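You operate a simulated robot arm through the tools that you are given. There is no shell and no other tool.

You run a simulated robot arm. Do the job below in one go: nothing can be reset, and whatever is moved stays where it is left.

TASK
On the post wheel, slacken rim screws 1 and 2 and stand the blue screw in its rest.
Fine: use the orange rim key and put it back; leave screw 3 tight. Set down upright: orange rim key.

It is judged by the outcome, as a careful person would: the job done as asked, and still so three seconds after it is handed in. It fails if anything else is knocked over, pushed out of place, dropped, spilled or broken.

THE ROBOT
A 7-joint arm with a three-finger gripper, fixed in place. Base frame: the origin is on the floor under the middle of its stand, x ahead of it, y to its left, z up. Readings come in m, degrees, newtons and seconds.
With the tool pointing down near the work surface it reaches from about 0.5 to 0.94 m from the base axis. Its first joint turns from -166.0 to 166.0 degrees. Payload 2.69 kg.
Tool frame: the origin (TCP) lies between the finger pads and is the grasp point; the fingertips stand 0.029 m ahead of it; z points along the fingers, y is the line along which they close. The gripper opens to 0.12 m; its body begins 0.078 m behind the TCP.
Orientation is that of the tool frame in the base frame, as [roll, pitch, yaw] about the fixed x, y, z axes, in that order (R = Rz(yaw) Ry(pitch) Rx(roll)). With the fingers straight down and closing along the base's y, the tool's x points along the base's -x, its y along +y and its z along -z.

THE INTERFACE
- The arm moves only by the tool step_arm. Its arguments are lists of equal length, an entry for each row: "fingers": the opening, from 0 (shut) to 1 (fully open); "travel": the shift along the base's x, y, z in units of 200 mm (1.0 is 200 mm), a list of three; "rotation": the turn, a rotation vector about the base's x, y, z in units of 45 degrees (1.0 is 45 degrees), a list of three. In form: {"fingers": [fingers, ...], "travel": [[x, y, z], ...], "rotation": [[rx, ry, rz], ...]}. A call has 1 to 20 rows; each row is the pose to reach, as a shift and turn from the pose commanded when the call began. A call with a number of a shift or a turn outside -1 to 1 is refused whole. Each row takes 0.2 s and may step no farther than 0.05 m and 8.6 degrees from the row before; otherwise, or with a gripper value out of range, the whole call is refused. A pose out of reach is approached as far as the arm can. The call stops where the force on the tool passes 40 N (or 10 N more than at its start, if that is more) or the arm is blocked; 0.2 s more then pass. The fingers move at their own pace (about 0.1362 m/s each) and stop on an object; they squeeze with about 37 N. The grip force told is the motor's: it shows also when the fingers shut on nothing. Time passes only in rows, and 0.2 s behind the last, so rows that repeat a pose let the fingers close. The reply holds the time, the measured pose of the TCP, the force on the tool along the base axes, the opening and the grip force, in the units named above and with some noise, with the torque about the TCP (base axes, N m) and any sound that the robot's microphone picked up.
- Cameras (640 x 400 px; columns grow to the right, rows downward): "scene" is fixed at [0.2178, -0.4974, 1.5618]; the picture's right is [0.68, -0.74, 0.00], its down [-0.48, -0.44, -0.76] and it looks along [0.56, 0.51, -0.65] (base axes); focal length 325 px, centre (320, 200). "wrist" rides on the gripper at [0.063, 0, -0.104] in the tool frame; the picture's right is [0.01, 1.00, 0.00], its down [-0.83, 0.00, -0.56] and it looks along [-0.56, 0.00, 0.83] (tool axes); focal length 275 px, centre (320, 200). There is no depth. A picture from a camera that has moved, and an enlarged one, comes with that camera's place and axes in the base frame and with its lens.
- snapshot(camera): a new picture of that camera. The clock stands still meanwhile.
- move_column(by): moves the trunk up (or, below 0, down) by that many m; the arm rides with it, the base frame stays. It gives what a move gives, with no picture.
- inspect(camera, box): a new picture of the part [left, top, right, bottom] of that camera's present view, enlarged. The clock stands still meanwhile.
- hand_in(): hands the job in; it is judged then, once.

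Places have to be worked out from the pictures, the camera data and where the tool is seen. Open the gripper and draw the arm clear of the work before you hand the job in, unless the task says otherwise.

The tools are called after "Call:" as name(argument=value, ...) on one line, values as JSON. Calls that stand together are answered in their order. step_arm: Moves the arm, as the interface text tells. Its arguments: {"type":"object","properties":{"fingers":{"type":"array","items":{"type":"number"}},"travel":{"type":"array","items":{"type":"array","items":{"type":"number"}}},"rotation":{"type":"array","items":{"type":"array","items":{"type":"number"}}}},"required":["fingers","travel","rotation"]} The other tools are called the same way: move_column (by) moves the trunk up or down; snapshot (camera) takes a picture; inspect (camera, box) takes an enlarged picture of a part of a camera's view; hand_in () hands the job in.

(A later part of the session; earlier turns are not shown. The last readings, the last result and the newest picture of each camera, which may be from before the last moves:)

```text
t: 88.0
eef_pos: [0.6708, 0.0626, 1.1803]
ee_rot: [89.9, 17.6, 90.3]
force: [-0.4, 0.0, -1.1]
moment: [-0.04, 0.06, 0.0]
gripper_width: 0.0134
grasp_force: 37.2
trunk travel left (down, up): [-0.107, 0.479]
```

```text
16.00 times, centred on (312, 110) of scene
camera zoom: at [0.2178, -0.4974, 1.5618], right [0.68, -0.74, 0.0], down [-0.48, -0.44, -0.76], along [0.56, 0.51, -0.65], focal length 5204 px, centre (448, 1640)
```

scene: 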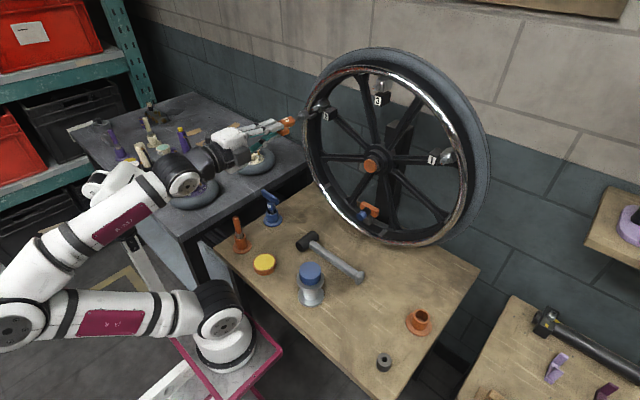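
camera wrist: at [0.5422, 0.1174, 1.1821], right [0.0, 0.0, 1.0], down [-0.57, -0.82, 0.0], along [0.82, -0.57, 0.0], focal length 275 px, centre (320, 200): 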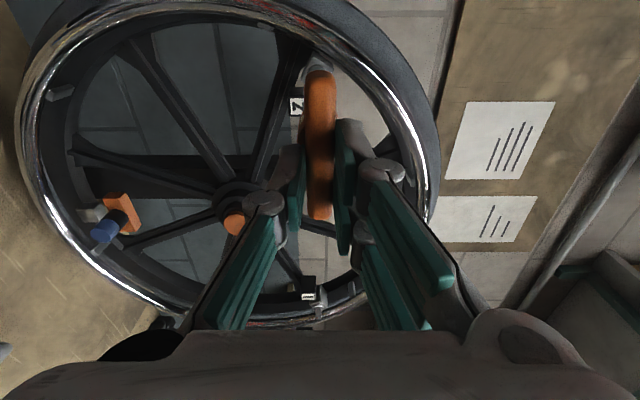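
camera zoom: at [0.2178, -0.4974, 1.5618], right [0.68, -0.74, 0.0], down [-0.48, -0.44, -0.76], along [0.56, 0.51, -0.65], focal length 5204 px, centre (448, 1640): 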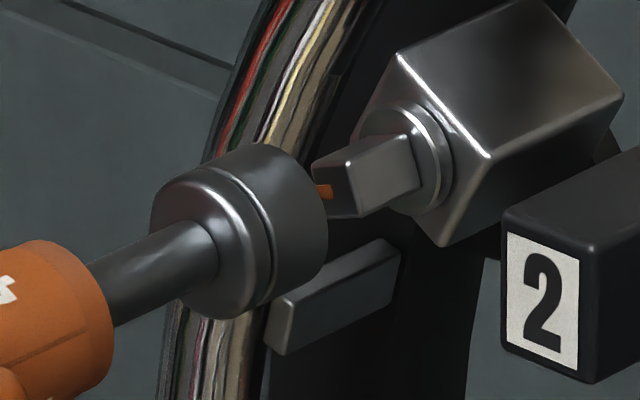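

Still creeping (y 0.0626). I wait four more seconds to see where it settles.

Call:
step_arm(fingers=[0, 0, 0, 0, 0, 0, 0, 0, 0, 0, 0, 0, 0, 0, 0, 0, 0, 0, 0, 0], travel=[[0, 0, 0], [0, 0, 0], [0, 0, 0], [0, 0, 0], [0, 0, 0], [0, 0, 0], [0, 0, 0], [0, 0, 0], [0, 0, 0], [0, 0, 0], [0, 0, 0], [0, 0, 0], [0, 0, 0], [0, 0, 0], [0, 0, 0], [0, 0, 0], [0, 0, 0], [0, 0, 0], [0, 0, 0], [0, 0, 0]], rotation=[[0, 0, 0], [0, 0, 0], [0, 0, 0], [0, 0, 0], [0, 0, 0], [0, 0, 0], [0, 0, 0], [0, 0, 0], [0, 0, 0], [0, 0, 0], [0, 0, 0], [0, 0, 0], [0, 0, 0], [0, 0, 0], [0, 0, 0], [0, 0, 0], [0, 0, 0], [0, 0, 0], [0, 0, 0], [0, 0, 0]])

Call:
inspect(camera="scene", box=[296, 98, 328, 122])

```text
t: 92.2
eef_pos: [0.6709, 0.062, 1.1799]
ee_rot: [89.9, 17.5, 90.2]
force: [0.3, 0.3, -1.7]
moment: [-0.02, 0.07, -0.02]
gripper_width: 0.0136
grasp_force: 37.3
trunk travel left (down, up): [-0.107, 0.479]
```

```text
16.00 times, centred on (312, 110) of scene
camera zoom: at [0.2178, -0.4974, 1.5618], right [0.68, -0.74, 0.0], down [-0.48, -0.44, -0.76], along [0.56, 0.51, -0.65], focal length 5204 px, centre (448, 1640)
```

zoom: 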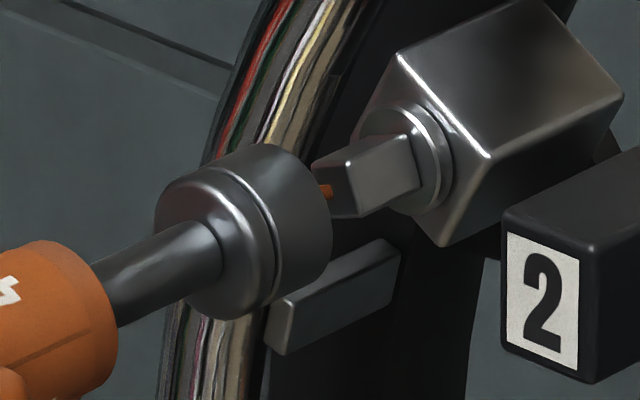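

Settled: the key's axis now passes within ~0.3 mm of stud 2's face centre in the picture. I advance slowly to contact.

Call:
step_arm(fingers=[0, 0, 0, 0, 0, 0], travel=[[0.015, 0, 0], [0.03, 0, 0], [0.04, 0, 0], [0.05, 0, 0], [0.055, 0, 0], [0.055, 0, 0]], rotation=[[0, 0, 0], [0, 0, 0], [0, 0, 0], [0, 0, 0], [0, 0, 0], [0, 0, 0]])

Call:
inspect(camera="scene", box=[296, 98, 328, 122])

```text
t: 93.5
eef_pos: [0.681, 0.0641, 1.1804]
ee_rot: [89.9, 17.9, 90.7]
force: [-8.0, -0.5, -2.5]
moment: [0.02, 0.13, 0.1]
gripper_width: 0.0136
grasp_force: 37.1
trunk travel left (down, up): [-0.107, 0.479]
```

```text
16.00 times, centred on (312, 110) of scene
camera zoom: at [0.2178, -0.4974, 1.5618], right [0.68, -0.74, 0.0], down [-0.48, -0.44, -0.76], along [0.56, 0.51, -0.65], focal length 5204 px, centre (448, 1640)
```

zoom: 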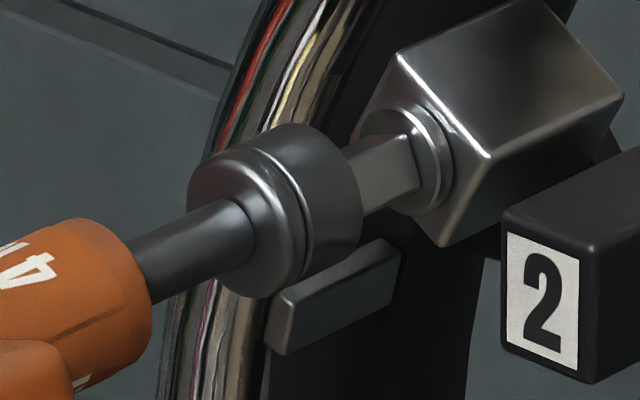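

Light contact (8 N) but the x motion dragged y by +2 mm again. I back off 1.5 mm, let it settle, and then push in much more slowly.

Call:
step_arm(fingers=[0, 0, 0, 0, 0, 0, 0, 0, 0, 0, 0, 0, 0, 0, 0, 0], travel=[[-0.008, 0, 0], [-0.008, 0, 0], [-0.008, 0, 0], [-0.008, 0, 0], [-0.008, 0, 0], [-0.008, 0, 0], [-0.008, 0, 0], [-0.008, 0, 0], [-0.008, 0, 0], [-0.008, 0, 0], [-0.008, 0, 0], [-0.008, 0, 0], [-0.008, 0, 0], [-0.008, 0, 0], [-0.008, 0, 0], [-0.008, 0, 0]], rotation=[[0, 0, 0], [0, 0, 0], [0, 0, 0], [0, 0, 0], [0, 0, 0], [0, 0, 0], [0, 0, 0], [0, 0, 0], [0, 0, 0], [0, 0, 0], [0, 0, 0], [0, 0, 0], [0, 0, 0], [0, 0, 0], [0, 0, 0], [0, 0, 0]])

Call:
inspect(camera="scene", box=[296, 98, 328, 122])

```text
t: 97.0
eef_pos: [0.6807, 0.062, 1.1792]
ee_rot: [89.9, 17.7, 90.4]
force: [0.5, 1.2, -1.8]
moment: [0.04, 0.07, 0.01]
gripper_width: 0.0135
grasp_force: 37.0
trunk travel left (down, up): [-0.107, 0.479]
```

```text
16.00 times, centred on (312, 110) of scene
camera zoom: at [0.2178, -0.4974, 1.5618], right [0.68, -0.74, 0.0], down [-0.48, -0.44, -0.76], along [0.56, 0.51, -0.65], focal length 5204 px, centre (448, 1640)
```

zoom: 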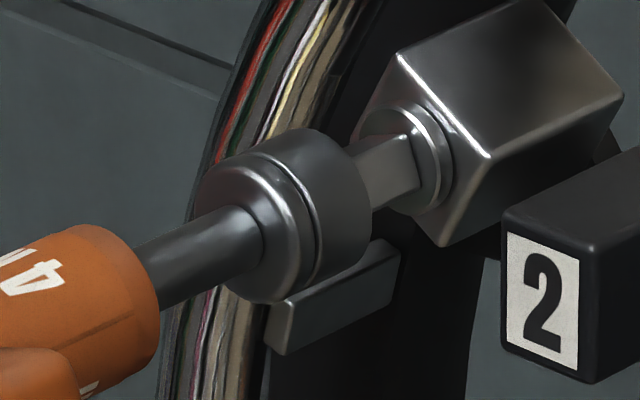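

Aligned again with no force. Now I push in at 0.5 mm per row.

Call:
step_arm(fingers=[0, 0, 0, 0, 0, 0, 0, 0], travel=[[0.0025, 0, 0], [0.005, 0, 0], [0.0075, 0, 0], [0.01, 0, 0], [0.0125, 0, 0], [0.015, 0, 0], [0.0175, 0, 0], [0.02, 0, 0]], rotation=[[0, 0, 0], [0, 0, 0], [0, 0, 0], [0, 0, 0], [0, 0, 0], [0, 0, 0], [0, 0, 0], [0, 0, 0]])

Call:
inspect(camera="scene", box=[296, 98, 328, 122])

```text
t: 98.8
eef_pos: [0.6821, 0.0637, 1.1808]
ee_rot: [89.7, 17.8, 90.5]
force: [-34.6, -5.3, -2.4]
moment: [0.0, 0.18, -0.58]
gripper_width: 0.0135
grasp_force: 37.3
trunk travel left (down, up): [-0.107, 0.479]
```

```text
16.00 times, centred on (312, 110) of scene
camera zoom: at [0.2178, -0.4974, 1.5618], right [0.68, -0.74, 0.0], down [-0.48, -0.44, -0.76], along [0.56, 0.51, -0.65], focal length 5204 px, centre (448, 1640)
```

zoom: 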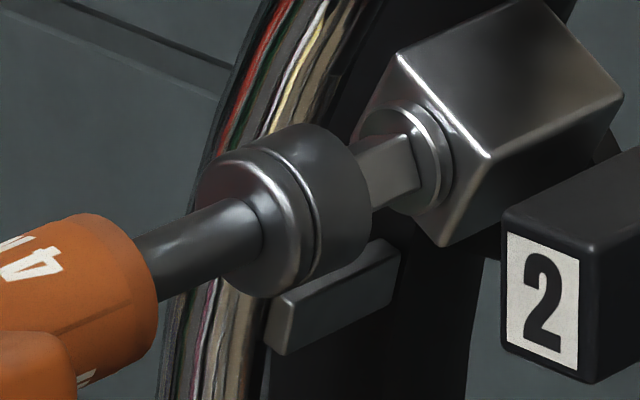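

Blocked at 35 N, with y dragged to 0.0637 during the push. I back off 3 mm, set y 1.7 mm lower to pre-compensate that drag, and retry.

Call:
step_arm(fingers=[0, 0, 0, 0, 0, 0, 0, 0], travel=[[-0.02, 0, 0], [-0.03, -0.0085, 0], [-0.03, -0.0085, 0], [-0.03, -0.0085, 0], [-0.03, -0.0085, 0], [-0.03, -0.0085, 0], [-0.03, -0.0085, 0], [-0.03, -0.0085, 0]], rotation=[[0, 0, 0], [0, 0, 0], [0, 0, 0], [0, 0, 0], [0, 0, 0], [0, 0, 0], [0, 0, 0], [0, 0, 0]])

Call:
inspect(camera="scene", box=[296, 98, 328, 122])

```text
t: 100.5
eef_pos: [0.6775, 0.0585, 1.18]
ee_rot: [89.9, 17.7, 90.2]
force: [0.2, 0.8, -0.4]
moment: [0.0, 0.05, 0.03]
gripper_width: 0.0138
grasp_force: 37.2
trunk travel left (down, up): [-0.107, 0.479]
```

```text
16.00 times, centred on (312, 110) of scene
camera zoom: at [0.2178, -0.4974, 1.5618], right [0.68, -0.74, 0.0], down [-0.48, -0.44, -0.76], along [0.56, 0.51, -0.65], focal length 5204 px, centre (448, 1640)
```

zoom: 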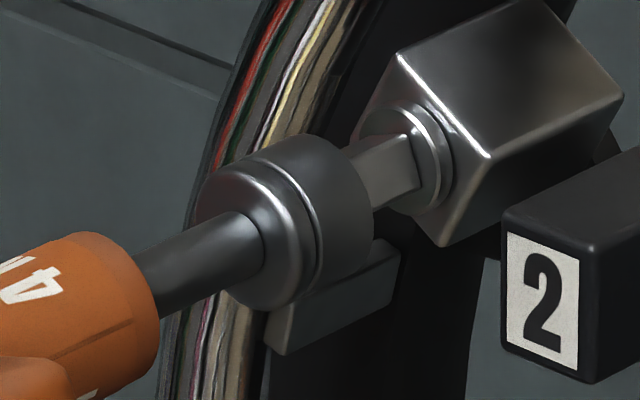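

Now the key sits ~1.3 mm to the other side, ready for the drag. I push in slowly and stop around first contact to check.

Call:
step_arm(fingers=[0, 0, 0, 0, 0, 0, 0, 0], travel=[[0.0035, 0, 0], [0.007, 0, 0], [0.0105, 0, 0], [0.014, 0, 0], [0.0175, 0, 0], [0.02, 0, 0], [0.0225, 0, 0], [0.025, 0, 0]], rotation=[[0, 0, 0], [0, 0, 0], [0, 0, 0], [0, 0, 0], [0, 0, 0], [0, 0, 0], [0, 0, 0], [0, 0, 0]])

Call:
inspect(camera="scene", box=[296, 98, 328, 122])

```text
t: 102.3
eef_pos: [0.6818, 0.0622, 1.1809]
ee_rot: [89.8, 17.9, 90.5]
force: [-15.5, -1.5, -1.4]
moment: [-0.03, 0.08, -0.13]
gripper_width: 0.0134
grasp_force: 36.9
trunk travel left (down, up): [-0.107, 0.479]
```

```text
16.00 times, centred on (312, 110) of scene
camera zoom: at [0.2178, -0.4974, 1.5618], right [0.68, -0.74, 0.0], down [-0.48, -0.44, -0.76], along [0.56, 0.51, -0.65], focal length 5204 px, centre (448, 1640)
```

zoom: 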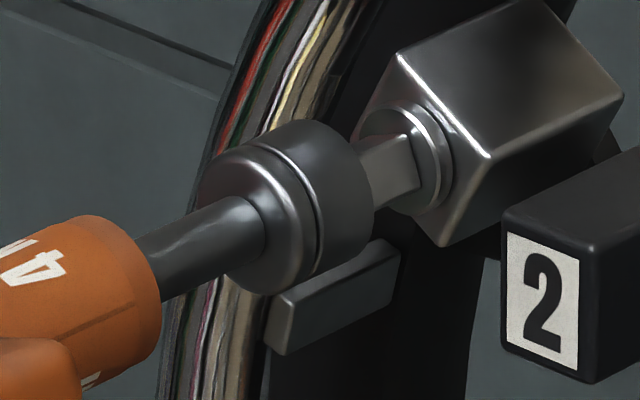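

Contact at 15 N, y dragged to 0.062 again. I just hold here: as it creeps back in y under this light pressure it scans across the stud and may drop in.

Call:
step_arm(fingers=[0, 0, 0, 0, 0, 0, 0, 0, 0, 0, 0, 0], travel=[[0, 0, 0], [0, 0, 0], [0, 0, 0], [0, 0, 0], [0, 0, 0], [0, 0, 0], [0, 0, 0], [0, 0, 0], [0, 0, 0], [0, 0, 0], [0, 0, 0], [0, 0, 0]], rotation=[[0, 0, 0], [0, 0, 0], [0, 0, 0], [0, 0, 0], [0, 0, 0], [0, 0, 0], [0, 0, 0], [0, 0, 0], [0, 0, 0], [0, 0, 0], [0, 0, 0], [0, 0, 0]])

Call:
inspect(camera="scene", box=[296, 98, 328, 122])

```text
t: 105.0
eef_pos: [0.6816, 0.0628, 1.1803]
ee_rot: [89.9, 17.9, 90.5]
force: [-26.1, 6.6, -2.9]
moment: [0.02, 0.24, 0.86]
gripper_width: 0.0134
grasp_force: 37.4
trunk travel left (down, up): [-0.107, 0.479]
```

```text
16.00 times, centred on (312, 110) of scene
camera zoom: at [0.2178, -0.4974, 1.5618], right [0.68, -0.74, 0.0], down [-0.48, -0.44, -0.76], along [0.56, 0.51, -0.65], focal length 5204 px, centre (448, 1640)
```

zoom: 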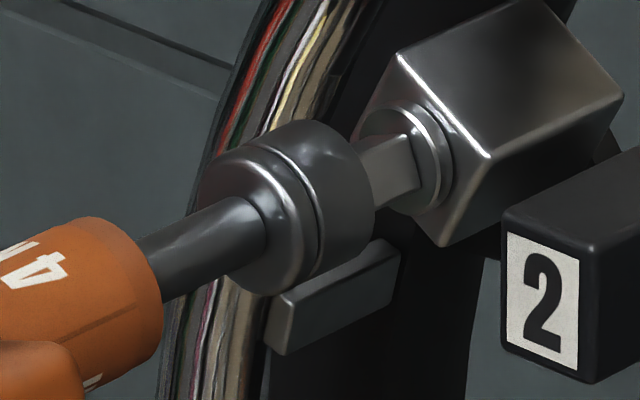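

Friction holds it face to face. The upper arm is lying far back (near a joint limit), which explains the sluggish tracking. I'll back off 30 mm and lower the trunk another 0.1 m to relieve the posture.

Call:
step_arm(fingers=[0, 0, 0, 0, 0], travel=[[-0.02, 0, 0], [-0.06, 0, 0], [-0.1, 0, 0], [-0.14, 0, 0], [-0.16, 0, 0]], rotation=[[0, 0, 0], [0, 0, 0], [0, 0, 0], [0, 0, 0], [0, 0, 0]])

Call:
snapshot(camera="scene")

```text
t: 106.2
eef_pos: [0.6556, 0.048, 1.1791]
ee_rot: [90.5, 16.4, 89.7]
force: [0.7, 0.1, -1.3]
moment: [-0.04, 0.07, -0.02]
gripper_width: 0.0136
grasp_force: 36.4
trunk travel left (down, up): [-0.107, 0.479]
```

```text
taken
```

scene: 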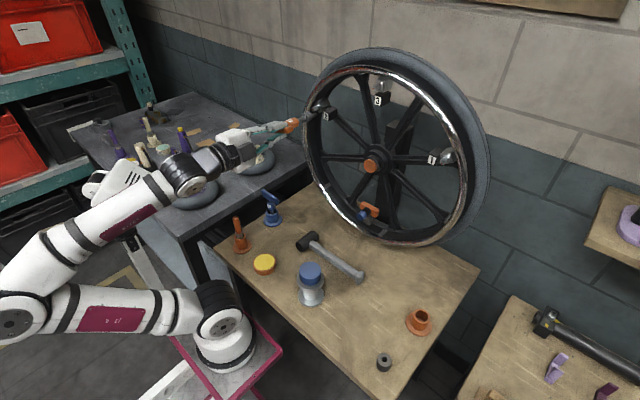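

Retracting dragged y by 15 mm, so tracking here is poor. I lower the trunk by 0.1 m.

Call:
move_column(by=-0.1)

Call:
snapshot(camera="scene")

```text
t: 107.5
eef_pos: [0.6529, 0.0514, 1.0809]
ee_rot: [90.1, 16.6, 89.8]
force: [-0.2, 0.7, -0.9]
moment: [-0.06, 0.08, -0.02]
gripper_width: 0.0137
grasp_force: 37.0
trunk travel left (down, up): [-0.007, 0.579]
```

```text
taken
```

scene: 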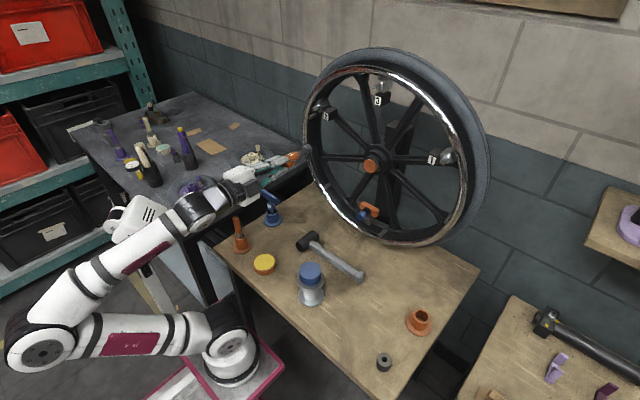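

Now I raise the tool 0.1 m back to the screw's height and let it settle.

Call:
step_arm(fingers=[0, 0, 0, 0, 0, 0, 0, 0, 0, 0], travel=[[0, 0.01, 0.1], [0, 0.02, 0.2], [0, 0.03, 0.3], [0, 0.04, 0.4], [0, 0.045, 0.5], [0, 0.045, 0.5], [0, 0.045, 0.5], [0, 0.045, 0.5], [0, 0.045, 0.5], [0, 0.045, 0.5]], rotation=[[0, 0, 0], [0, 0, 0], [0, 0, 0], [0, 0, 0], [0, 0, 0], [0, 0, 0], [0, 0, 0], [0, 0, 0], [0, 0, 0], [0, 0, 0]])

Call:
step_arm(fingers=[0, 0, 0, 0, 0], travel=[[0, 0, 0], [0, 0, 0], [0, 0, 0], [0, 0, 0], [0, 0, 0]], rotation=[[0, 0, 0], [0, 0, 0], [0, 0, 0], [0, 0, 0], [0, 0, 0]])

Call:
snapshot(camera="scene")

```text
t: 109.7
eef_pos: [0.6518, 0.0729, 1.1782]
ee_rot: [90.0, 18.1, 90.8]
force: [0.7, 0.1, -0.8]
moment: [-0.05, 0.06, 0.0]
gripper_width: 0.0138
grasp_force: 37.0
trunk travel left (down, up): [-0.007, 0.579]
```

```text
t: 110.9
eef_pos: [0.6516, 0.0731, 1.1788]
ee_rot: [90.1, 18.1, 90.7]
force: [-1.0, 0.8, -0.8]
moment: [-0.02, 0.05, 0.01]
gripper_width: 0.0134
grasp_force: 37.0
trunk travel left (down, up): [-0.007, 0.579]
```

```text
taken
```

scene: 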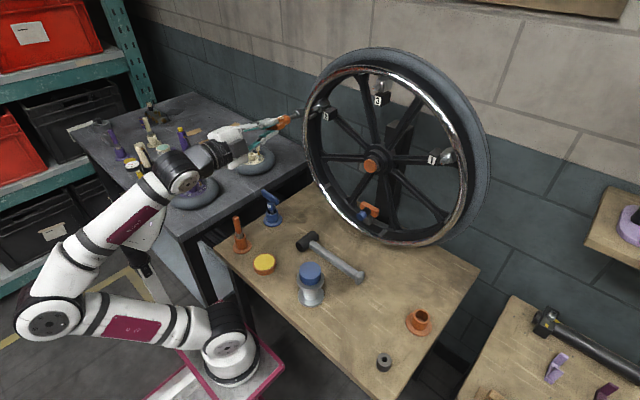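

Stable now at y=0.073. I move to the aligned position (y≈0.060, z≈1.182, x≈0.668) and check how well it tracks now.

Call:
step_arm(fingers=[0, 0, 0, 0, 0, 0, 0, 0, 0, 0], travel=[[0.02, -0.015, 0.004], [0.04, -0.03, 0.008], [0.06, -0.045, 0.012], [0.08, -0.0645, 0.015], [0.08, -0.0645, 0.015], [0.08, -0.0645, 0.015], [0.08, -0.0645, 0.015], [0.08, -0.0645, 0.015], [0.08, -0.0645, 0.015], [0.08, -0.0645, 0.015]], rotation=[[0, 0, 0], [0, 0, 0], [0, 0, 0], [0, 0, 0], [0, 0, 0], [0, 0, 0], [0, 0, 0], [0, 0, 0], [0, 0, 0], [0, 0, 0]])

Call:
inspect(camera="scene", box=[296, 98, 328, 122])

Call:
step_arm(fingers=[0, 0, 0, 0, 0], travel=[[0, 0, 0], [0, 0, 0], [0, 0, 0], [0, 0, 0], [0, 0, 0]], rotation=[[0, 0, 0], [0, 0, 0], [0, 0, 0], [0, 0, 0], [0, 0, 0]])

Call:
inspect(camera="scene", box=[296, 98, 328, 122])

```text
t: 113.1
eef_pos: [0.6683, 0.0602, 1.1833]
ee_rot: [90.0, 18.1, 90.7]
force: [0.5, 0.4, -1.0]
moment: [-0.04, 0.06, 0.0]
gripper_width: 0.0134
grasp_force: 37.0
trunk travel left (down, up): [-0.007, 0.579]
```

```text
16.00 times, centred on (312, 110) of scene
camera zoom: at [0.2178, -0.4974, 1.5618], right [0.68, -0.74, 0.0], down [-0.48, -0.44, -0.76], along [0.56, 0.51, -0.65], focal length 5204 px, centre (448, 1640)
```

zoom: 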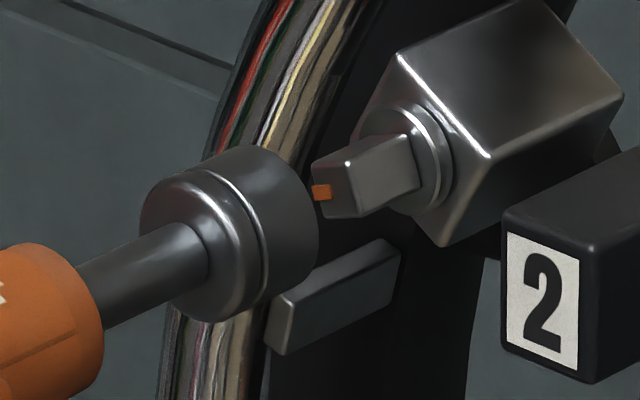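

```text
t: 114.3
eef_pos: [0.6681, 0.0605, 1.1825]
ee_rot: [90.0, 18.1, 90.7]
force: [0.0, 0.1, -1.3]
moment: [-0.04, 0.05, 0.03]
gripper_width: 0.0135
grasp_force: 37.4
trunk travel left (down, up): [-0.007, 0.579]
```

```text
16.00 times, centred on (312, 110) of scene
camera zoom: at [0.2178, -0.4974, 1.5618], right [0.68, -0.74, 0.0], down [-0.48, -0.44, -0.76], along [0.56, 0.51, -0.65], focal length 5204 px, centre (448, 1640)
```

zoom: 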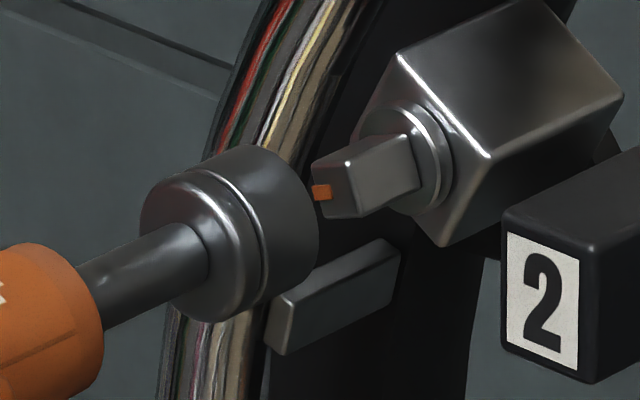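

Tracking is now precise (0.0605 steady). I correct the 0.7° yaw, trim −0.3 mm in z, and advance to just before contact.

Call:
step_arm(fingers=[0, 0, 0, 0, 0], travel=[[0.0, 0, -0.0015], [0.02, 0, -0.0015], [0.04, 0, -0.0015], [0.05, 0, -0.0015], [0.05, 0, -0.0015]], rotation=[[0, 0, -0.0156], [0, 0, -0.0156], [0, 0, -0.0156], [0, 0, -0.0156], [0, 0, -0.0156]])

Call:
inspect(camera="scene", box=[296, 98, 328, 122])

```text
t: 115.5
eef_pos: [0.678, 0.0602, 1.1811]
ee_rot: [90.0, 18.1, 90.1]
force: [-1.5, -0.3, -2.4]
moment: [-0.02, 0.08, 0.01]
gripper_width: 0.0137
grasp_force: 37.4
trunk travel left (down, up): [-0.007, 0.579]
```

```text
16.00 times, centred on (312, 110) of scene
camera zoom: at [0.2178, -0.4974, 1.5618], right [0.68, -0.74, 0.0], down [-0.48, -0.44, -0.76], along [0.56, 0.51, -0.65], focal length 5204 px, centre (448, 1640)
```

zoom: 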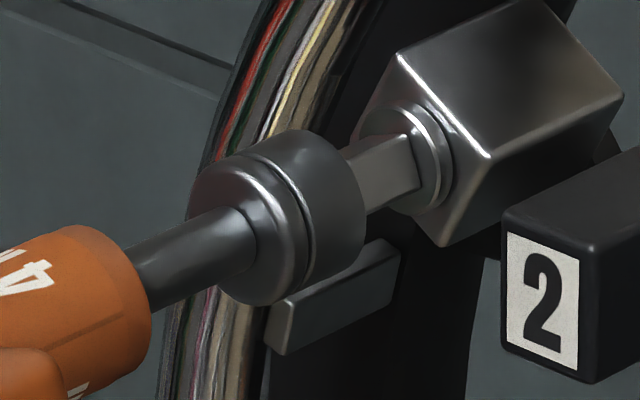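

Aligned in the picture. I push in slowly again.

Call:
step_arm(fingers=[0, 0, 0, 0, 0, 0], travel=[[0.004, 0, 0], [0.008, 0, 0], [0.012, 0, 0], [0.016, 0, 0], [0.02, 0, 0], [0.022, 0, 0]], rotation=[[0, 0, 0], [0, 0, 0], [0, 0, 0], [0, 0, 0], [0, 0, 0], [0, 0, 0]])

Call:
inspect(camera="scene", box=[296, 98, 328, 122])

```text
t: 116.9
eef_pos: [0.6808, 0.0609, 1.1819]
ee_rot: [90.0, 18.1, 90.0]
force: [0.6, -0.8, -0.8]
moment: [-0.02, 0.04, 0.02]
gripper_width: 0.0136
grasp_force: 37.0
trunk travel left (down, up): [-0.007, 0.579]
```

```text
16.00 times, centred on (312, 110) of scene
camera zoom: at [0.2178, -0.4974, 1.5618], right [0.68, -0.74, 0.0], down [-0.48, -0.44, -0.76], along [0.56, 0.51, -0.65], focal length 5204 px, centre (448, 1640)
```

zoom: 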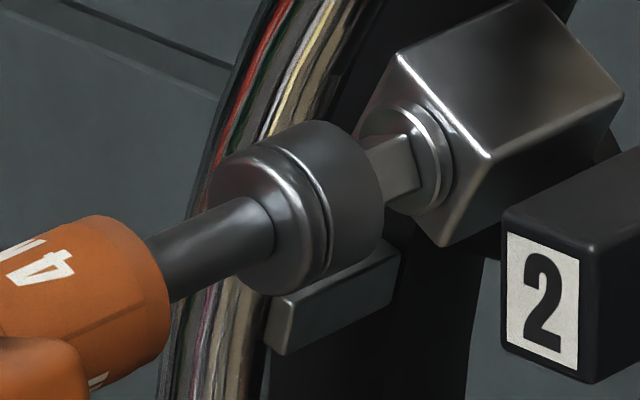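

No force and the head has passed the earlier blocking point — it's entering. I continue.

Call:
step_arm(fingers=[0, 0, 0, 0, 0, 0, 0], travel=[[0.005, 0, 0], [0.01, 0, 0], [0.015, 0, 0], [0.02, 0, 0], [0.025, 0, 0], [0.03, 0, 0], [0.03, 0, 0]], rotation=[[0, 0, 0], [0, 0, 0], [0, 0, 0], [0, 0, 0], [0, 0, 0], [0, 0, 0], [0, 0, 0]])

Call:
inspect(camera="scene", box=[296, 98, 328, 122])

```text
t: 118.5
eef_pos: [0.6877, 0.06, 1.1817]
ee_rot: [90.0, 18.1, 90.2]
force: [0.6, -0.1, -2.0]
moment: [-0.02, 0.05, -0.02]
gripper_width: 0.0134
grasp_force: 36.5
trunk travel left (down, up): [-0.007, 0.579]
```

```text
16.00 times, centred on (312, 110) of scene
camera zoom: at [0.2178, -0.4974, 1.5618], right [0.68, -0.74, 0.0], down [-0.48, -0.44, -0.76], along [0.56, 0.51, -0.65], focal length 5204 px, centre (448, 1640)
```

zoom: 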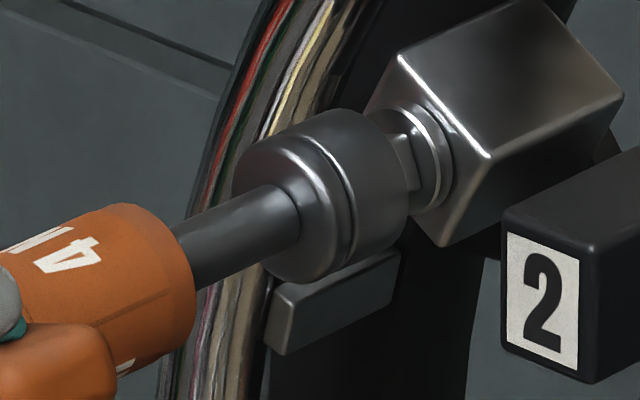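

Sliding on freely. I continue until it bottoms.

Call:
step_arm(fingers=[0, 0, 0, 0, 0, 0, 0, 0], travel=[[0.006, 0, 0], [0.012, 0, 0], [0.018, 0, 0], [0.024, 0, 0], [0.03, 0, 0], [0.035, 0, 0], [0.04, 0, 0], [0.04, 0, 0]], rotation=[[0, 0, 0], [0, 0, 0], [0, 0, 0], [0, 0, 0], [0, 0, 0], [0, 0, 0], [0, 0, 0], [0, 0, 0]])

Call:
inspect(camera="scene", box=[296, 98, 328, 122])

```text
t: 120.3
eef_pos: [0.6961, 0.0614, 1.1827]
ee_rot: [90.0, 18.0, 90.0]
force: [-8.0, -1.2, -3.4]
moment: [-0.03, 0.28, 0.03]
gripper_width: 0.0139
grasp_force: 37.5
trunk travel left (down, up): [-0.007, 0.579]
```

```text
16.00 times, centred on (312, 110) of scene
camera zoom: at [0.2178, -0.4974, 1.5618], right [0.68, -0.74, 0.0], down [-0.48, -0.44, -0.76], along [0.56, 0.51, -0.65], focal length 5204 px, centre (448, 1640)
```

zoom: 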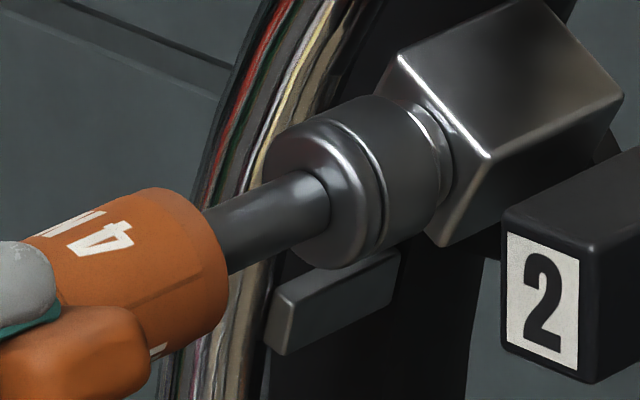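

Seated on screw 2 (light 8 N against the collar). I ease 0.8 mm back and turn 45° counter-clockwise.

Call:
step_arm(fingers=[0, 0, 0, 0, 0, 0, 0, 0], travel=[[-0.004, 0, 0], [-0.004, 0.0009, 0.0022], [-0.004, 0.002, 0.0042], [-0.004, 0.0034, 0.0061], [-0.004, 0.0051, 0.0078], [-0.004, 0.0069, 0.0093], [-0.004, 0.0089, 0.0105], [-0.004, 0.0089, 0.0105]], rotation=[[0, 0, 0], [-0.166, 0, 0], [-0.333, 0, 0], [-0.5, 0, 0], [-0.666, 0, 0], [-0.833, 0, 0], [-1, 0, 0], [-1, 0, 0]])

Call:
inspect(camera="scene", box=[286, 98, 328, 130])

```text
t: 122.1
eef_pos: [0.6954, 0.0619, 1.1837]
ee_rot: [90.1, 63.3, 90.4]
force: [-0.4, 3.9, -1.9]
moment: [0.02, 0.19, 0.39]
gripper_width: 0.0136
grasp_force: 36.7
trunk travel left (down, up): [-0.007, 0.579]
```

```text
12.50 times, centred on (307, 114) of scene
camera zoom: at [0.2178, -0.4974, 1.5618], right [0.68, -0.74, 0.0], down [-0.48, -0.44, -0.76], along [0.56, 0.51, -0.65], focal length 4066 px, centre (482, 1275)
```

zoom: 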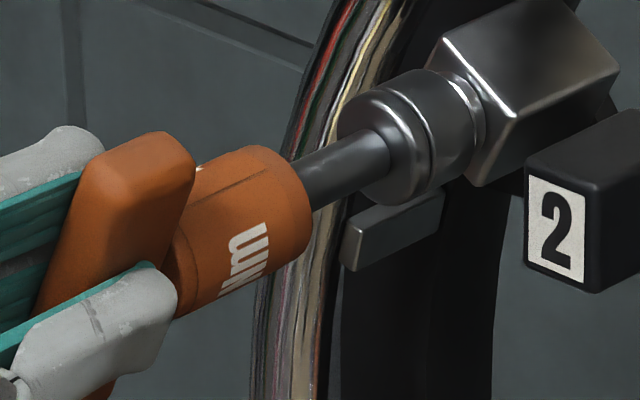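

Turning freely. Another 30° to 93°.

Call:
step_arm(fingers=[0, 0, 0, 0, 0], travel=[[0, 0.0032, 0.0009], [0, 0.0054, 0.0016], [0, 0.0078, 0.0019], [0, 0.0101, 0.0019], [0, 0.0101, 0.0019]], rotation=[[-0.166, 0, 0], [-0.333, 0, 0], [-0.5, 0, 0], [-0.666, 0, 0], [-0.666, 0, 0]])

```text
t: 123.3
eef_pos: [0.6946, 0.0633, 1.1859]
ee_rot: [-89.9, 86.9, -89.7]
force: [0.5, 2.7, 0.0]
moment: [0.05, -0.13, 0.26]
gripper_width: 0.0134
grasp_force: 37.4
trunk travel left (down, up): [-0.007, 0.579]
```

Still no torque at 93°. I turn on in 3° steps up to ~99°, looking for the stop as on screw 1.

Call:
step_arm(fingers=[0, 0, 0], travel=[[0, 0.0009, -0.0001], [0, 0.0018, -0.0003], [0, 0.0018, -0.0003]], rotation=[[-0.066, 0, 0], [-0.125, 0, 0], [-0.125, 0, 0]])

```text
t: 124.1
eef_pos: [0.6959, 0.0643, 1.1844]
ee_rot: [-89.8, 81.3, -89.8]
force: [0.3, 5.9, 3.6]
moment: [1.19, -0.37, 0.2]
gripper_width: 0.0142
grasp_force: 37.4
trunk travel left (down, up): [-0.007, 0.579]
```

Torque 1.2 Nm at 98.7°: screw 2 is at its slack stop too. I relieve 4° and pull the key straight off.

Call:
step_arm(fingers=[0, 0, 0, 0, 0, 0, 0], travel=[[0, -0.0011, 0.0002], [-0.03, -0.0011, 0.0002], [-0.06, -0.0011, 0.0002], [-0.1, -0.0011, 0.0002], [-0.14, -0.0011, 0.0002], [-0.18, -0.0011, 0.0002], [-0.2, -0.0011, 0.0002]], rotation=[[0.1, 0, 0], [0.1, 0, 0], [0.1, 0, 0], [0.1, 0, 0], [0.1, 0, 0], [0.1, 0, 0], [0.1, 0, 0]])

Call:
inspect(camera="scene", box=[296, 98, 328, 122])

Call:
snapshot(camera="scene")

```text
t: 125.7
eef_pos: [0.6543, 0.0643, 1.1837]
ee_rot: [-90.6, 85.8, -90.7]
force: [-0.7, -0.7, -1.6]
moment: [-0.01, 0.09, -0.02]
gripper_width: 0.014
grasp_force: 37.0
trunk travel left (down, up): [-0.007, 0.579]
```

```text
16.00 times, centred on (312, 110) of scene
camera zoom: at [0.2178, -0.4974, 1.5618], right [0.68, -0.74, 0.0], down [-0.48, -0.44, -0.76], along [0.56, 0.51, -0.65], focal length 5204 px, centre (448, 1640)
```

zoom: 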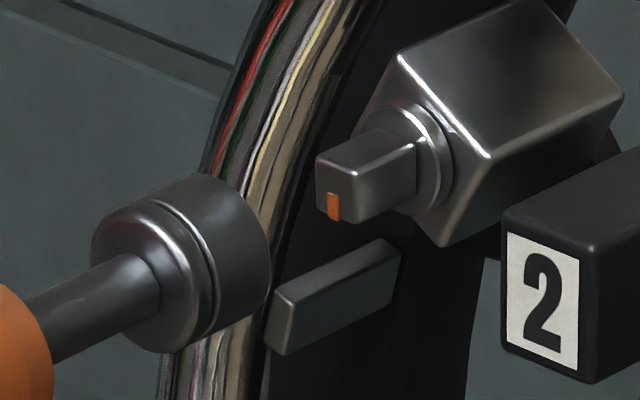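

```text
taken
```

scene: 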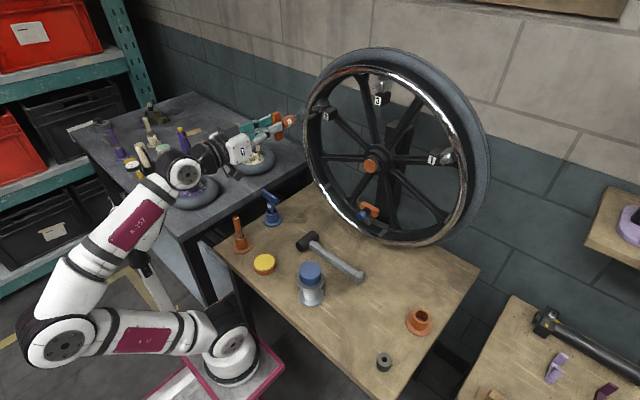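

Screw 2's mark is now at the bottom as well: slackened. Next, the key goes back. I roll the tool back toward 0° while moving right, in front of the wheel.

Call:
step_arm(fingers=[0, 0, 0, 0, 0, 0], travel=[[-0.03, 0, 0.02], [-0.06, -0.05, 0.04], [-0.08, -0.12, 0.06], [-0.1, -0.2, 0.08], [-0.1, -0.3, 0.1], [-0.1, -0.4, 0.1]], rotation=[[0.166, 0, 0], [0.333, 0, 0], [0.5, 0, 0], [0.666, 0, 0], [0.833, 0, 0], [1, 0, 0]])

Call:
step_arm(fingers=[0, 0, 0, 0, 0, 0], travel=[[0, -0.1, 0], [0, -0.2, 0], [0, -0.3, 0], [0, -0.4, 0], [0, -0.5, 0], [0, -0.6, 0]], rotation=[[0.166, 0, 0], [0.333, 0, 0], [0.5, 0, 0], [0.666, 0, 0], [0.833, 0, 0], [1, 0, 0]])

Call:
snapshot(camera="scene")

```text
t: 127.1
eef_pos: [0.6352, -0.0177, 1.2036]
ee_rot: [90.0, 49.0, 90.1]
force: [-0.3, -0.2, -1.6]
moment: [0.03, 0.05, 0.01]
gripper_width: 0.0136
grasp_force: 37.3
trunk travel left (down, up): [-0.007, 0.579]
```

```text
t: 128.5
eef_pos: [0.6355, -0.1344, 1.2039]
ee_rot: [90.0, 4.1, 90.2]
force: [-0.5, -0.3, -1.5]
moment: [0.02, 0.08, 0.01]
gripper_width: 0.0132
grasp_force: 37.0
trunk travel left (down, up): [-0.007, 0.579]
```

```text
taken
```

scene: 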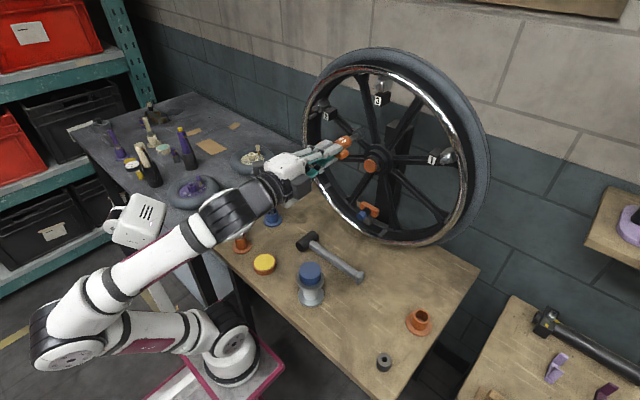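

Now I pitch the tool down 90° in two calls while continuing to the right.

Call:
step_arm(fingers=[0, 0, 0, 0, 0, 0], travel=[[0, -0.1, 0], [0, -0.2, 0], [0, -0.3, 0], [0, -0.4, 0], [0, -0.5, 0], [0, -0.6, 0]], rotation=[[0, 0.166, 0], [0, 0.333, 0], [0, 0.5, 0], [0, 0.666, 0], [0, 0.833, 0], [0, 1, 0]])

Call:
step_arm(fingers=[0, 0, 0, 0, 0, 0], travel=[[0.02, -0.1, 0], [0.04, -0.2, 0], [0.07, -0.3, 0], [0.1, -0.4, 0], [0.12, -0.5, 0], [0.15, -0.6, 0]], rotation=[[0, 0.166, 0], [0, 0.333, 0], [0, 0.5, 0], [0, 0.666, 0], [0, 0.833, 0], [0, 1, 0]])

Call:
snapshot(camera="scene")

```text
t: 129.9
eef_pos: [0.6345, -0.2543, 1.2037]
ee_rot: [135.2, 2.9, 93.1]
force: [-1.9, 0.4, -0.2]
moment: [-0.01, -0.01, -0.02]
gripper_width: 0.0136
grasp_force: 36.5
trunk travel left (down, up): [-0.007, 0.579]
```

```text
t: 131.3
eef_pos: [0.6204, -0.3119, 1.0715]
ee_rot: [173.0, 2.4, 94.1]
force: [2.0, -0.7, -3.6]
moment: [0.06, 0.15, 0.02]
gripper_width: 0.0137
grasp_force: 37.4
out of reach, approached as far as the arm can: row 1, 2, 3, 4, 5, 6
trunk travel left (down, up): [-0.007, 0.579]
```

```text
taken
```

scene: 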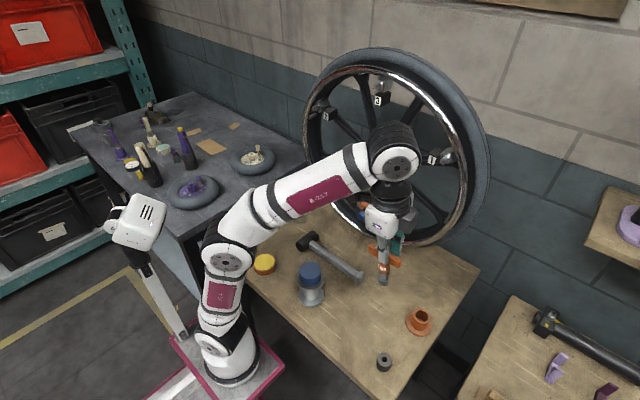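

The trunk is too low for this pose. I raise it 0.27 m (back to the earlier working height); the tool rises with it.

Call:
move_column(by=0.27)

Call:
snapshot(camera="scene")

```text
t: 134.0
eef_pos: [0.6151, -0.3097, 1.3409]
ee_rot: [172.7, 2.8, 94.0]
force: [0.2, -0.5, -1.5]
moment: [0.02, -0.02, 0.03]
gripper_width: 0.0134
grasp_force: 36.9
trunk travel left (down, up): [-0.277, 0.309]
```

```text
taken
```

scene: 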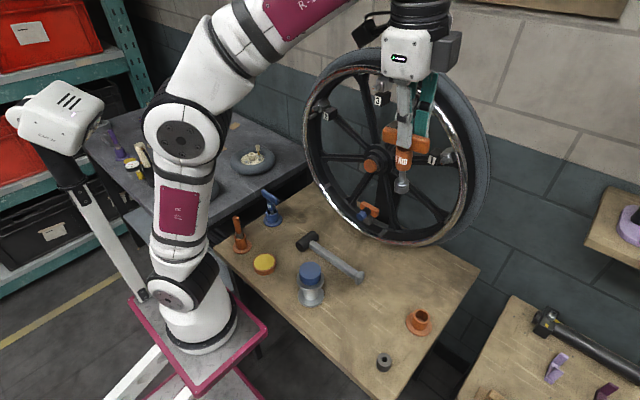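

Good posture. I straighten the tool to vertical and move above the key's cup, whose centre I place at about (0.699,-0.398).

Call:
step_arm(fingers=[0, 0, 0, 0, 0, 0], travel=[[0.07, -0.08, -0.1], [0.14, -0.16, -0.2], [0.21, -0.24, -0.35], [0.28, -0.32, -0.5], [0.35, -0.4, -0.65], [0.42, -0.46, -0.8]], rotation=[[0.01, 0.033, -0.018], [0.02, 0.066, -0.036], [0.03, 0.1, -0.054], [0.04, 0.133, -0.071], [0.05, 0.166, -0.089], [0.05, 0.166, -0.089]])

Call:
snapshot(camera="scene")

Call:
snapshot(camera="wrist")

```text
t: 135.4
eef_pos: [0.6982, -0.4017, 1.1798]
ee_rot: [180.0, 0.3, 90.3]
force: [-0.2, 0.7, -0.9]
moment: [-0.03, -0.02, -0.02]
gripper_width: 0.0137
grasp_force: 36.9
trunk travel left (down, up): [-0.277, 0.309]
```

```text
taken
```

scene: 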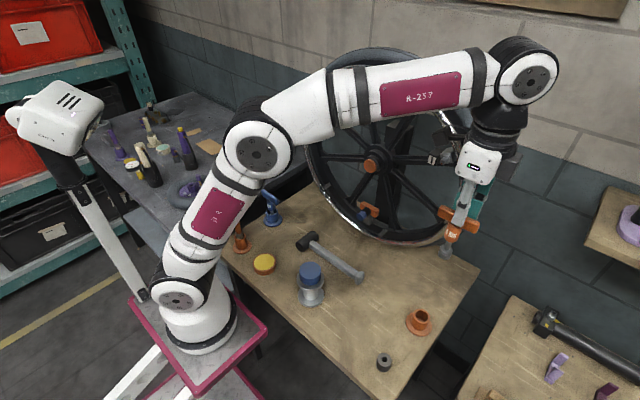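

```text
taken
camera wrist: at [0.6968, -0.3386, 1.2852], right [1.0, 0.01, 0.0], down [0.01, -0.83, 0.56], along [0.01, -0.56, -0.83], focal length 275 px, centre (320, 200)
```

wrist: 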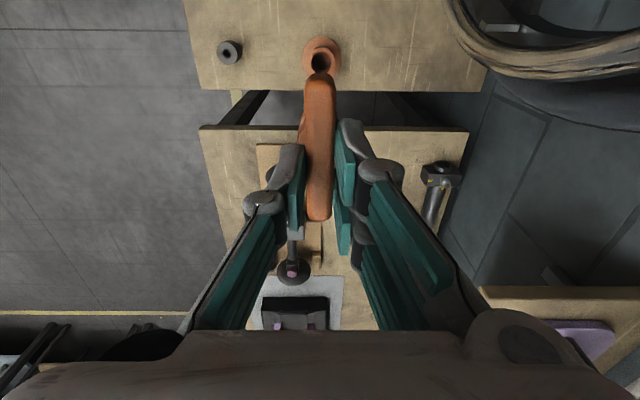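

Vertical above the cup. I descend to just above it to check alignment.

Call:
step_arm(fingers=[0, 0, 0, 0, 0, 0, 0], travel=[[0, 0, -0.15], [0, 0, -0.3], [0, 0, -0.45], [0, 0, -0.6], [0, 0, -0.75], [0, 0, -0.9], [0, 0, -1.0]], rotation=[[0, 0, 0], [0, 0, 0], [0, 0, 0], [0, 0, 0], [0, 0, 0], [0, 0, 0], [0, 0, 0]])

Call:
inspect(camera="scene", box=[395, 270, 455, 345])

Call:
inspect(camera="wrist", box=[270, 40, 370, 110])

```text
t: 137.0
eef_pos: [0.6975, -0.4018, 0.9799]
ee_rot: [180.0, 0.2, 90.4]
force: [-0.4, -0.2, -1.5]
moment: [0.0, -0.04, 0.0]
gripper_width: 0.0136
grasp_force: 36.9
trunk travel left (down, up): [-0.277, 0.309]
```

```text
5.33 times, centred on (425, 308) of scene
camera zoom: at [0.2178, -0.4974, 1.5618], right [0.68, -0.74, 0.0], down [-0.48, -0.44, -0.76], along [0.56, 0.51, -0.65], focal length 1735 px, centre (-240, -373)
```

zoom: 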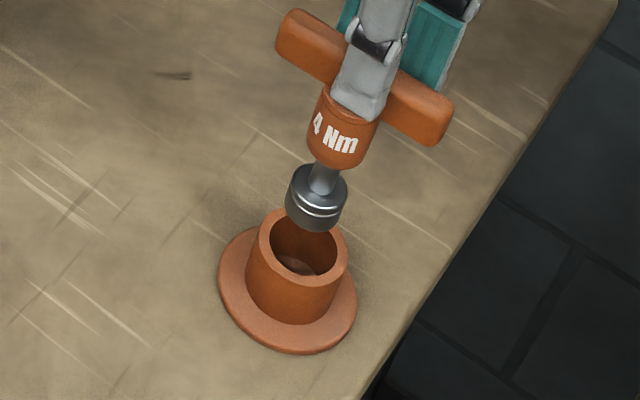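

```text
5.71 times, centred on (320, 75) of wrist
camera zoom: at [0.6974, -0.3386, 1.0851], right [1.0, 0.01, 0.0], down [0.01, -0.83, 0.56], along [0.0, -0.56, -0.83], focal length 1573 px, centre (320, 914)
```

zoom: 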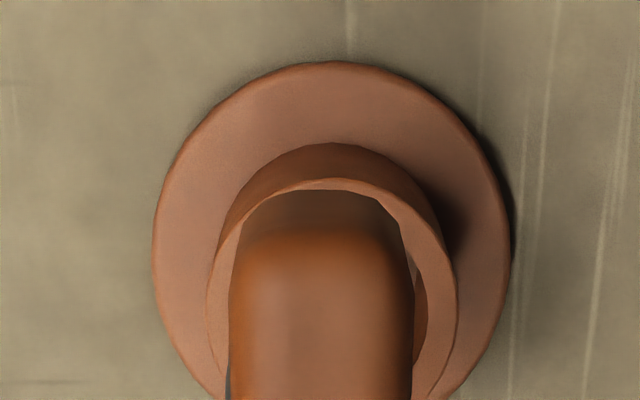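

I'll zoom in tighter on the head and the cup to measure their relative position.

Call:
inspect(camera="scene", box=[400, 290, 450, 330])

```text
10.00 times, centred on (425, 310) of scene
camera zoom: at [0.2178, -0.4974, 1.5618], right [0.68, -0.74, 0.0], down [-0.48, -0.44, -0.76], along [0.56, 0.51, -0.65], focal length 3253 px, centre (-730, -900)
```

zoom: 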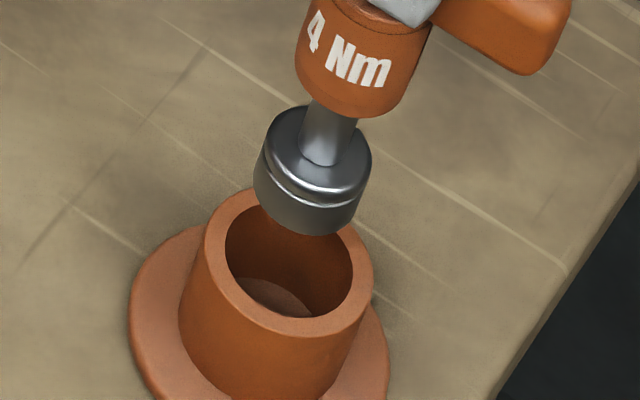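

By projecting the descent in the picture, the key must move about −2.6 mm in y and +1.9 mm in x to be centred in the cup (bore clearance is about ±4 mm). I apply this and descend until it is inside.

Call:
step_arm(fingers=[0, 0, 0, 0, 0, 0], travel=[[0.0095, -0.013, 0], [0.0095, -0.013, -0.05], [0.0095, -0.013, -0.1], [0.0095, -0.013, -0.15], [0.0095, -0.013, -0.18], [0.0095, -0.013, -0.18]], rotation=[[0, 0, 0], [0, 0, 0], [0, 0, 0], [0, 0, 0], [0, 0, 0], [0, 0, 0]])

Call:
inspect(camera="scene", box=[400, 290, 450, 330])

```text
t: 138.4
eef_pos: [0.7007, -0.4024, 0.9446]
ee_rot: [180.0, 0.2, 90.4]
force: [-0.8, 0.1, -2.0]
moment: [0.03, -0.03, -0.01]
gripper_width: 0.0135
grasp_force: 37.0
trunk travel left (down, up): [-0.277, 0.309]
```

```text
10.00 times, centred on (425, 310) of scene
camera zoom: at [0.2178, -0.4974, 1.5618], right [0.68, -0.74, 0.0], down [-0.48, -0.44, -0.76], along [0.56, 0.51, -0.65], focal length 3253 px, centre (-730, -900)
```

zoom: 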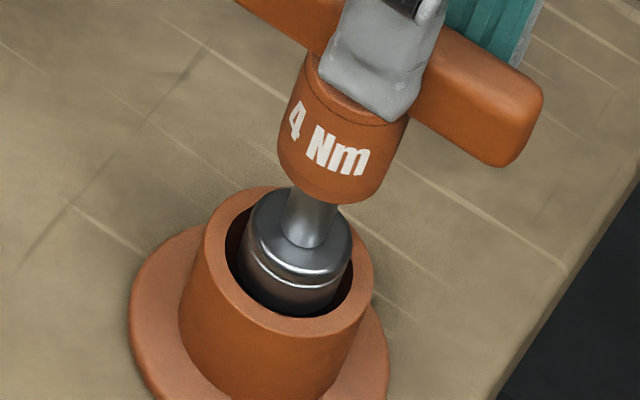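

The head is in the cup's mouth without contact. I descend further gently.

Call:
step_arm(fingers=[0, 0, 0, 0, 0], travel=[[0, 0, -0.025], [0, 0, -0.05], [0, 0, -0.075], [0, 0, -0.1], [0, 0, -0.1]], rotation=[[0, 0, 0], [0, 0, 0], [0, 0, 0], [0, 0, 0], [0, 0, 0]])

Call:
inspect(camera="scene", box=[400, 290, 450, 330])

```text
t: 139.6
eef_pos: [0.7005, -0.4049, 0.9243]
ee_rot: [-179.9, 0.2, 90.3]
force: [0.3, -0.3, -1.3]
moment: [0.0, -0.03, 0.0]
gripper_width: 0.0134
grasp_force: 36.8
trunk travel left (down, up): [-0.277, 0.309]
```

```text
10.00 times, centred on (425, 310) of scene
camera zoom: at [0.2178, -0.4974, 1.5618], right [0.68, -0.74, 0.0], down [-0.48, -0.44, -0.76], along [0.56, 0.51, -0.65], focal length 3253 px, centre (-730, -900)
```

zoom: 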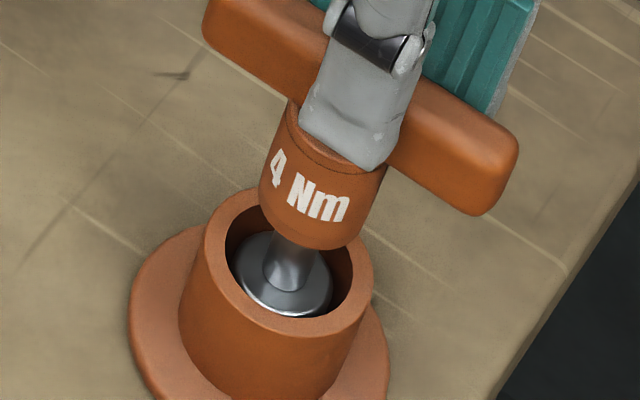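

Well centred inside. I go down to where it should rest (TCP z≈0.906), in small steps.

Call:
step_arm(fingers=[0, 0, 0, 0, 0, 0], travel=[[0, 0, -0.03], [0, 0, -0.05], [0, 0, -0.065], [0, 0, -0.075], [0, 0, -0.08], [0, 0, -0.08]], rotation=[[0, 0, 0], [0, 0, 0], [0, 0, 0], [0, 0, 0], [0, 0, 0], [0, 0, 0]])

```text
t: 141.0
eef_pos: [0.6996, -0.405, 0.9123]
ee_rot: [179.8, 0.5, 90.3]
force: [-3.1, 1.4, 36.2]
moment: [0.24, 0.11, 0.04]
gripper_width: 0.0134
grasp_force: 37.9
trunk travel left (down, up): [-0.277, 0.309]
```

Bottomed with 36 N. I unload by raising 3.5 mm, then open the fingers.

Call:
step_arm(fingers=[0, 0, 0.15, 0.3, 0.45, 0.6, 0.6], travel=[[0, 0, 0.0175], [0, 0, 0.0175], [0, 0, 0.0175], [0, 0, 0.0175], [0, 0, 0.0175], [0, 0, 0.0175], [0, 0, 0.0175]], rotation=[[0, 0, 0], [0, 0, 0], [0, 0, 0], [0, 0, 0], [0, 0, 0], [0, 0, 0], [0, 0, 0]])

Call:
inspect(camera="scene", box=[390, 250, 470, 345])

```text
t: 142.6
eef_pos: [0.6994, -0.4042, 0.9122]
ee_rot: [-179.9, 0.2, 90.2]
force: [-0.2, 0.1, -0.4]
moment: [0.01, -0.01, 0.05]
gripper_width: 0.072
grasp_force: 0.0
trunk travel left (down, up): [-0.277, 0.309]
```

```text
4.21 times, centred on (430, 298) of scene
camera zoom: at [0.2178, -0.4974, 1.5618], right [0.68, -0.74, 0.0], down [-0.48, -0.44, -0.76], along [0.56, 0.51, -0.65], focal length 1370 px, centre (-143, -210)
```

zoom: 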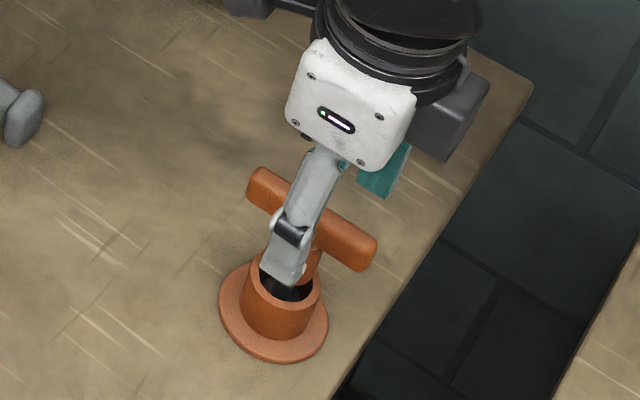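

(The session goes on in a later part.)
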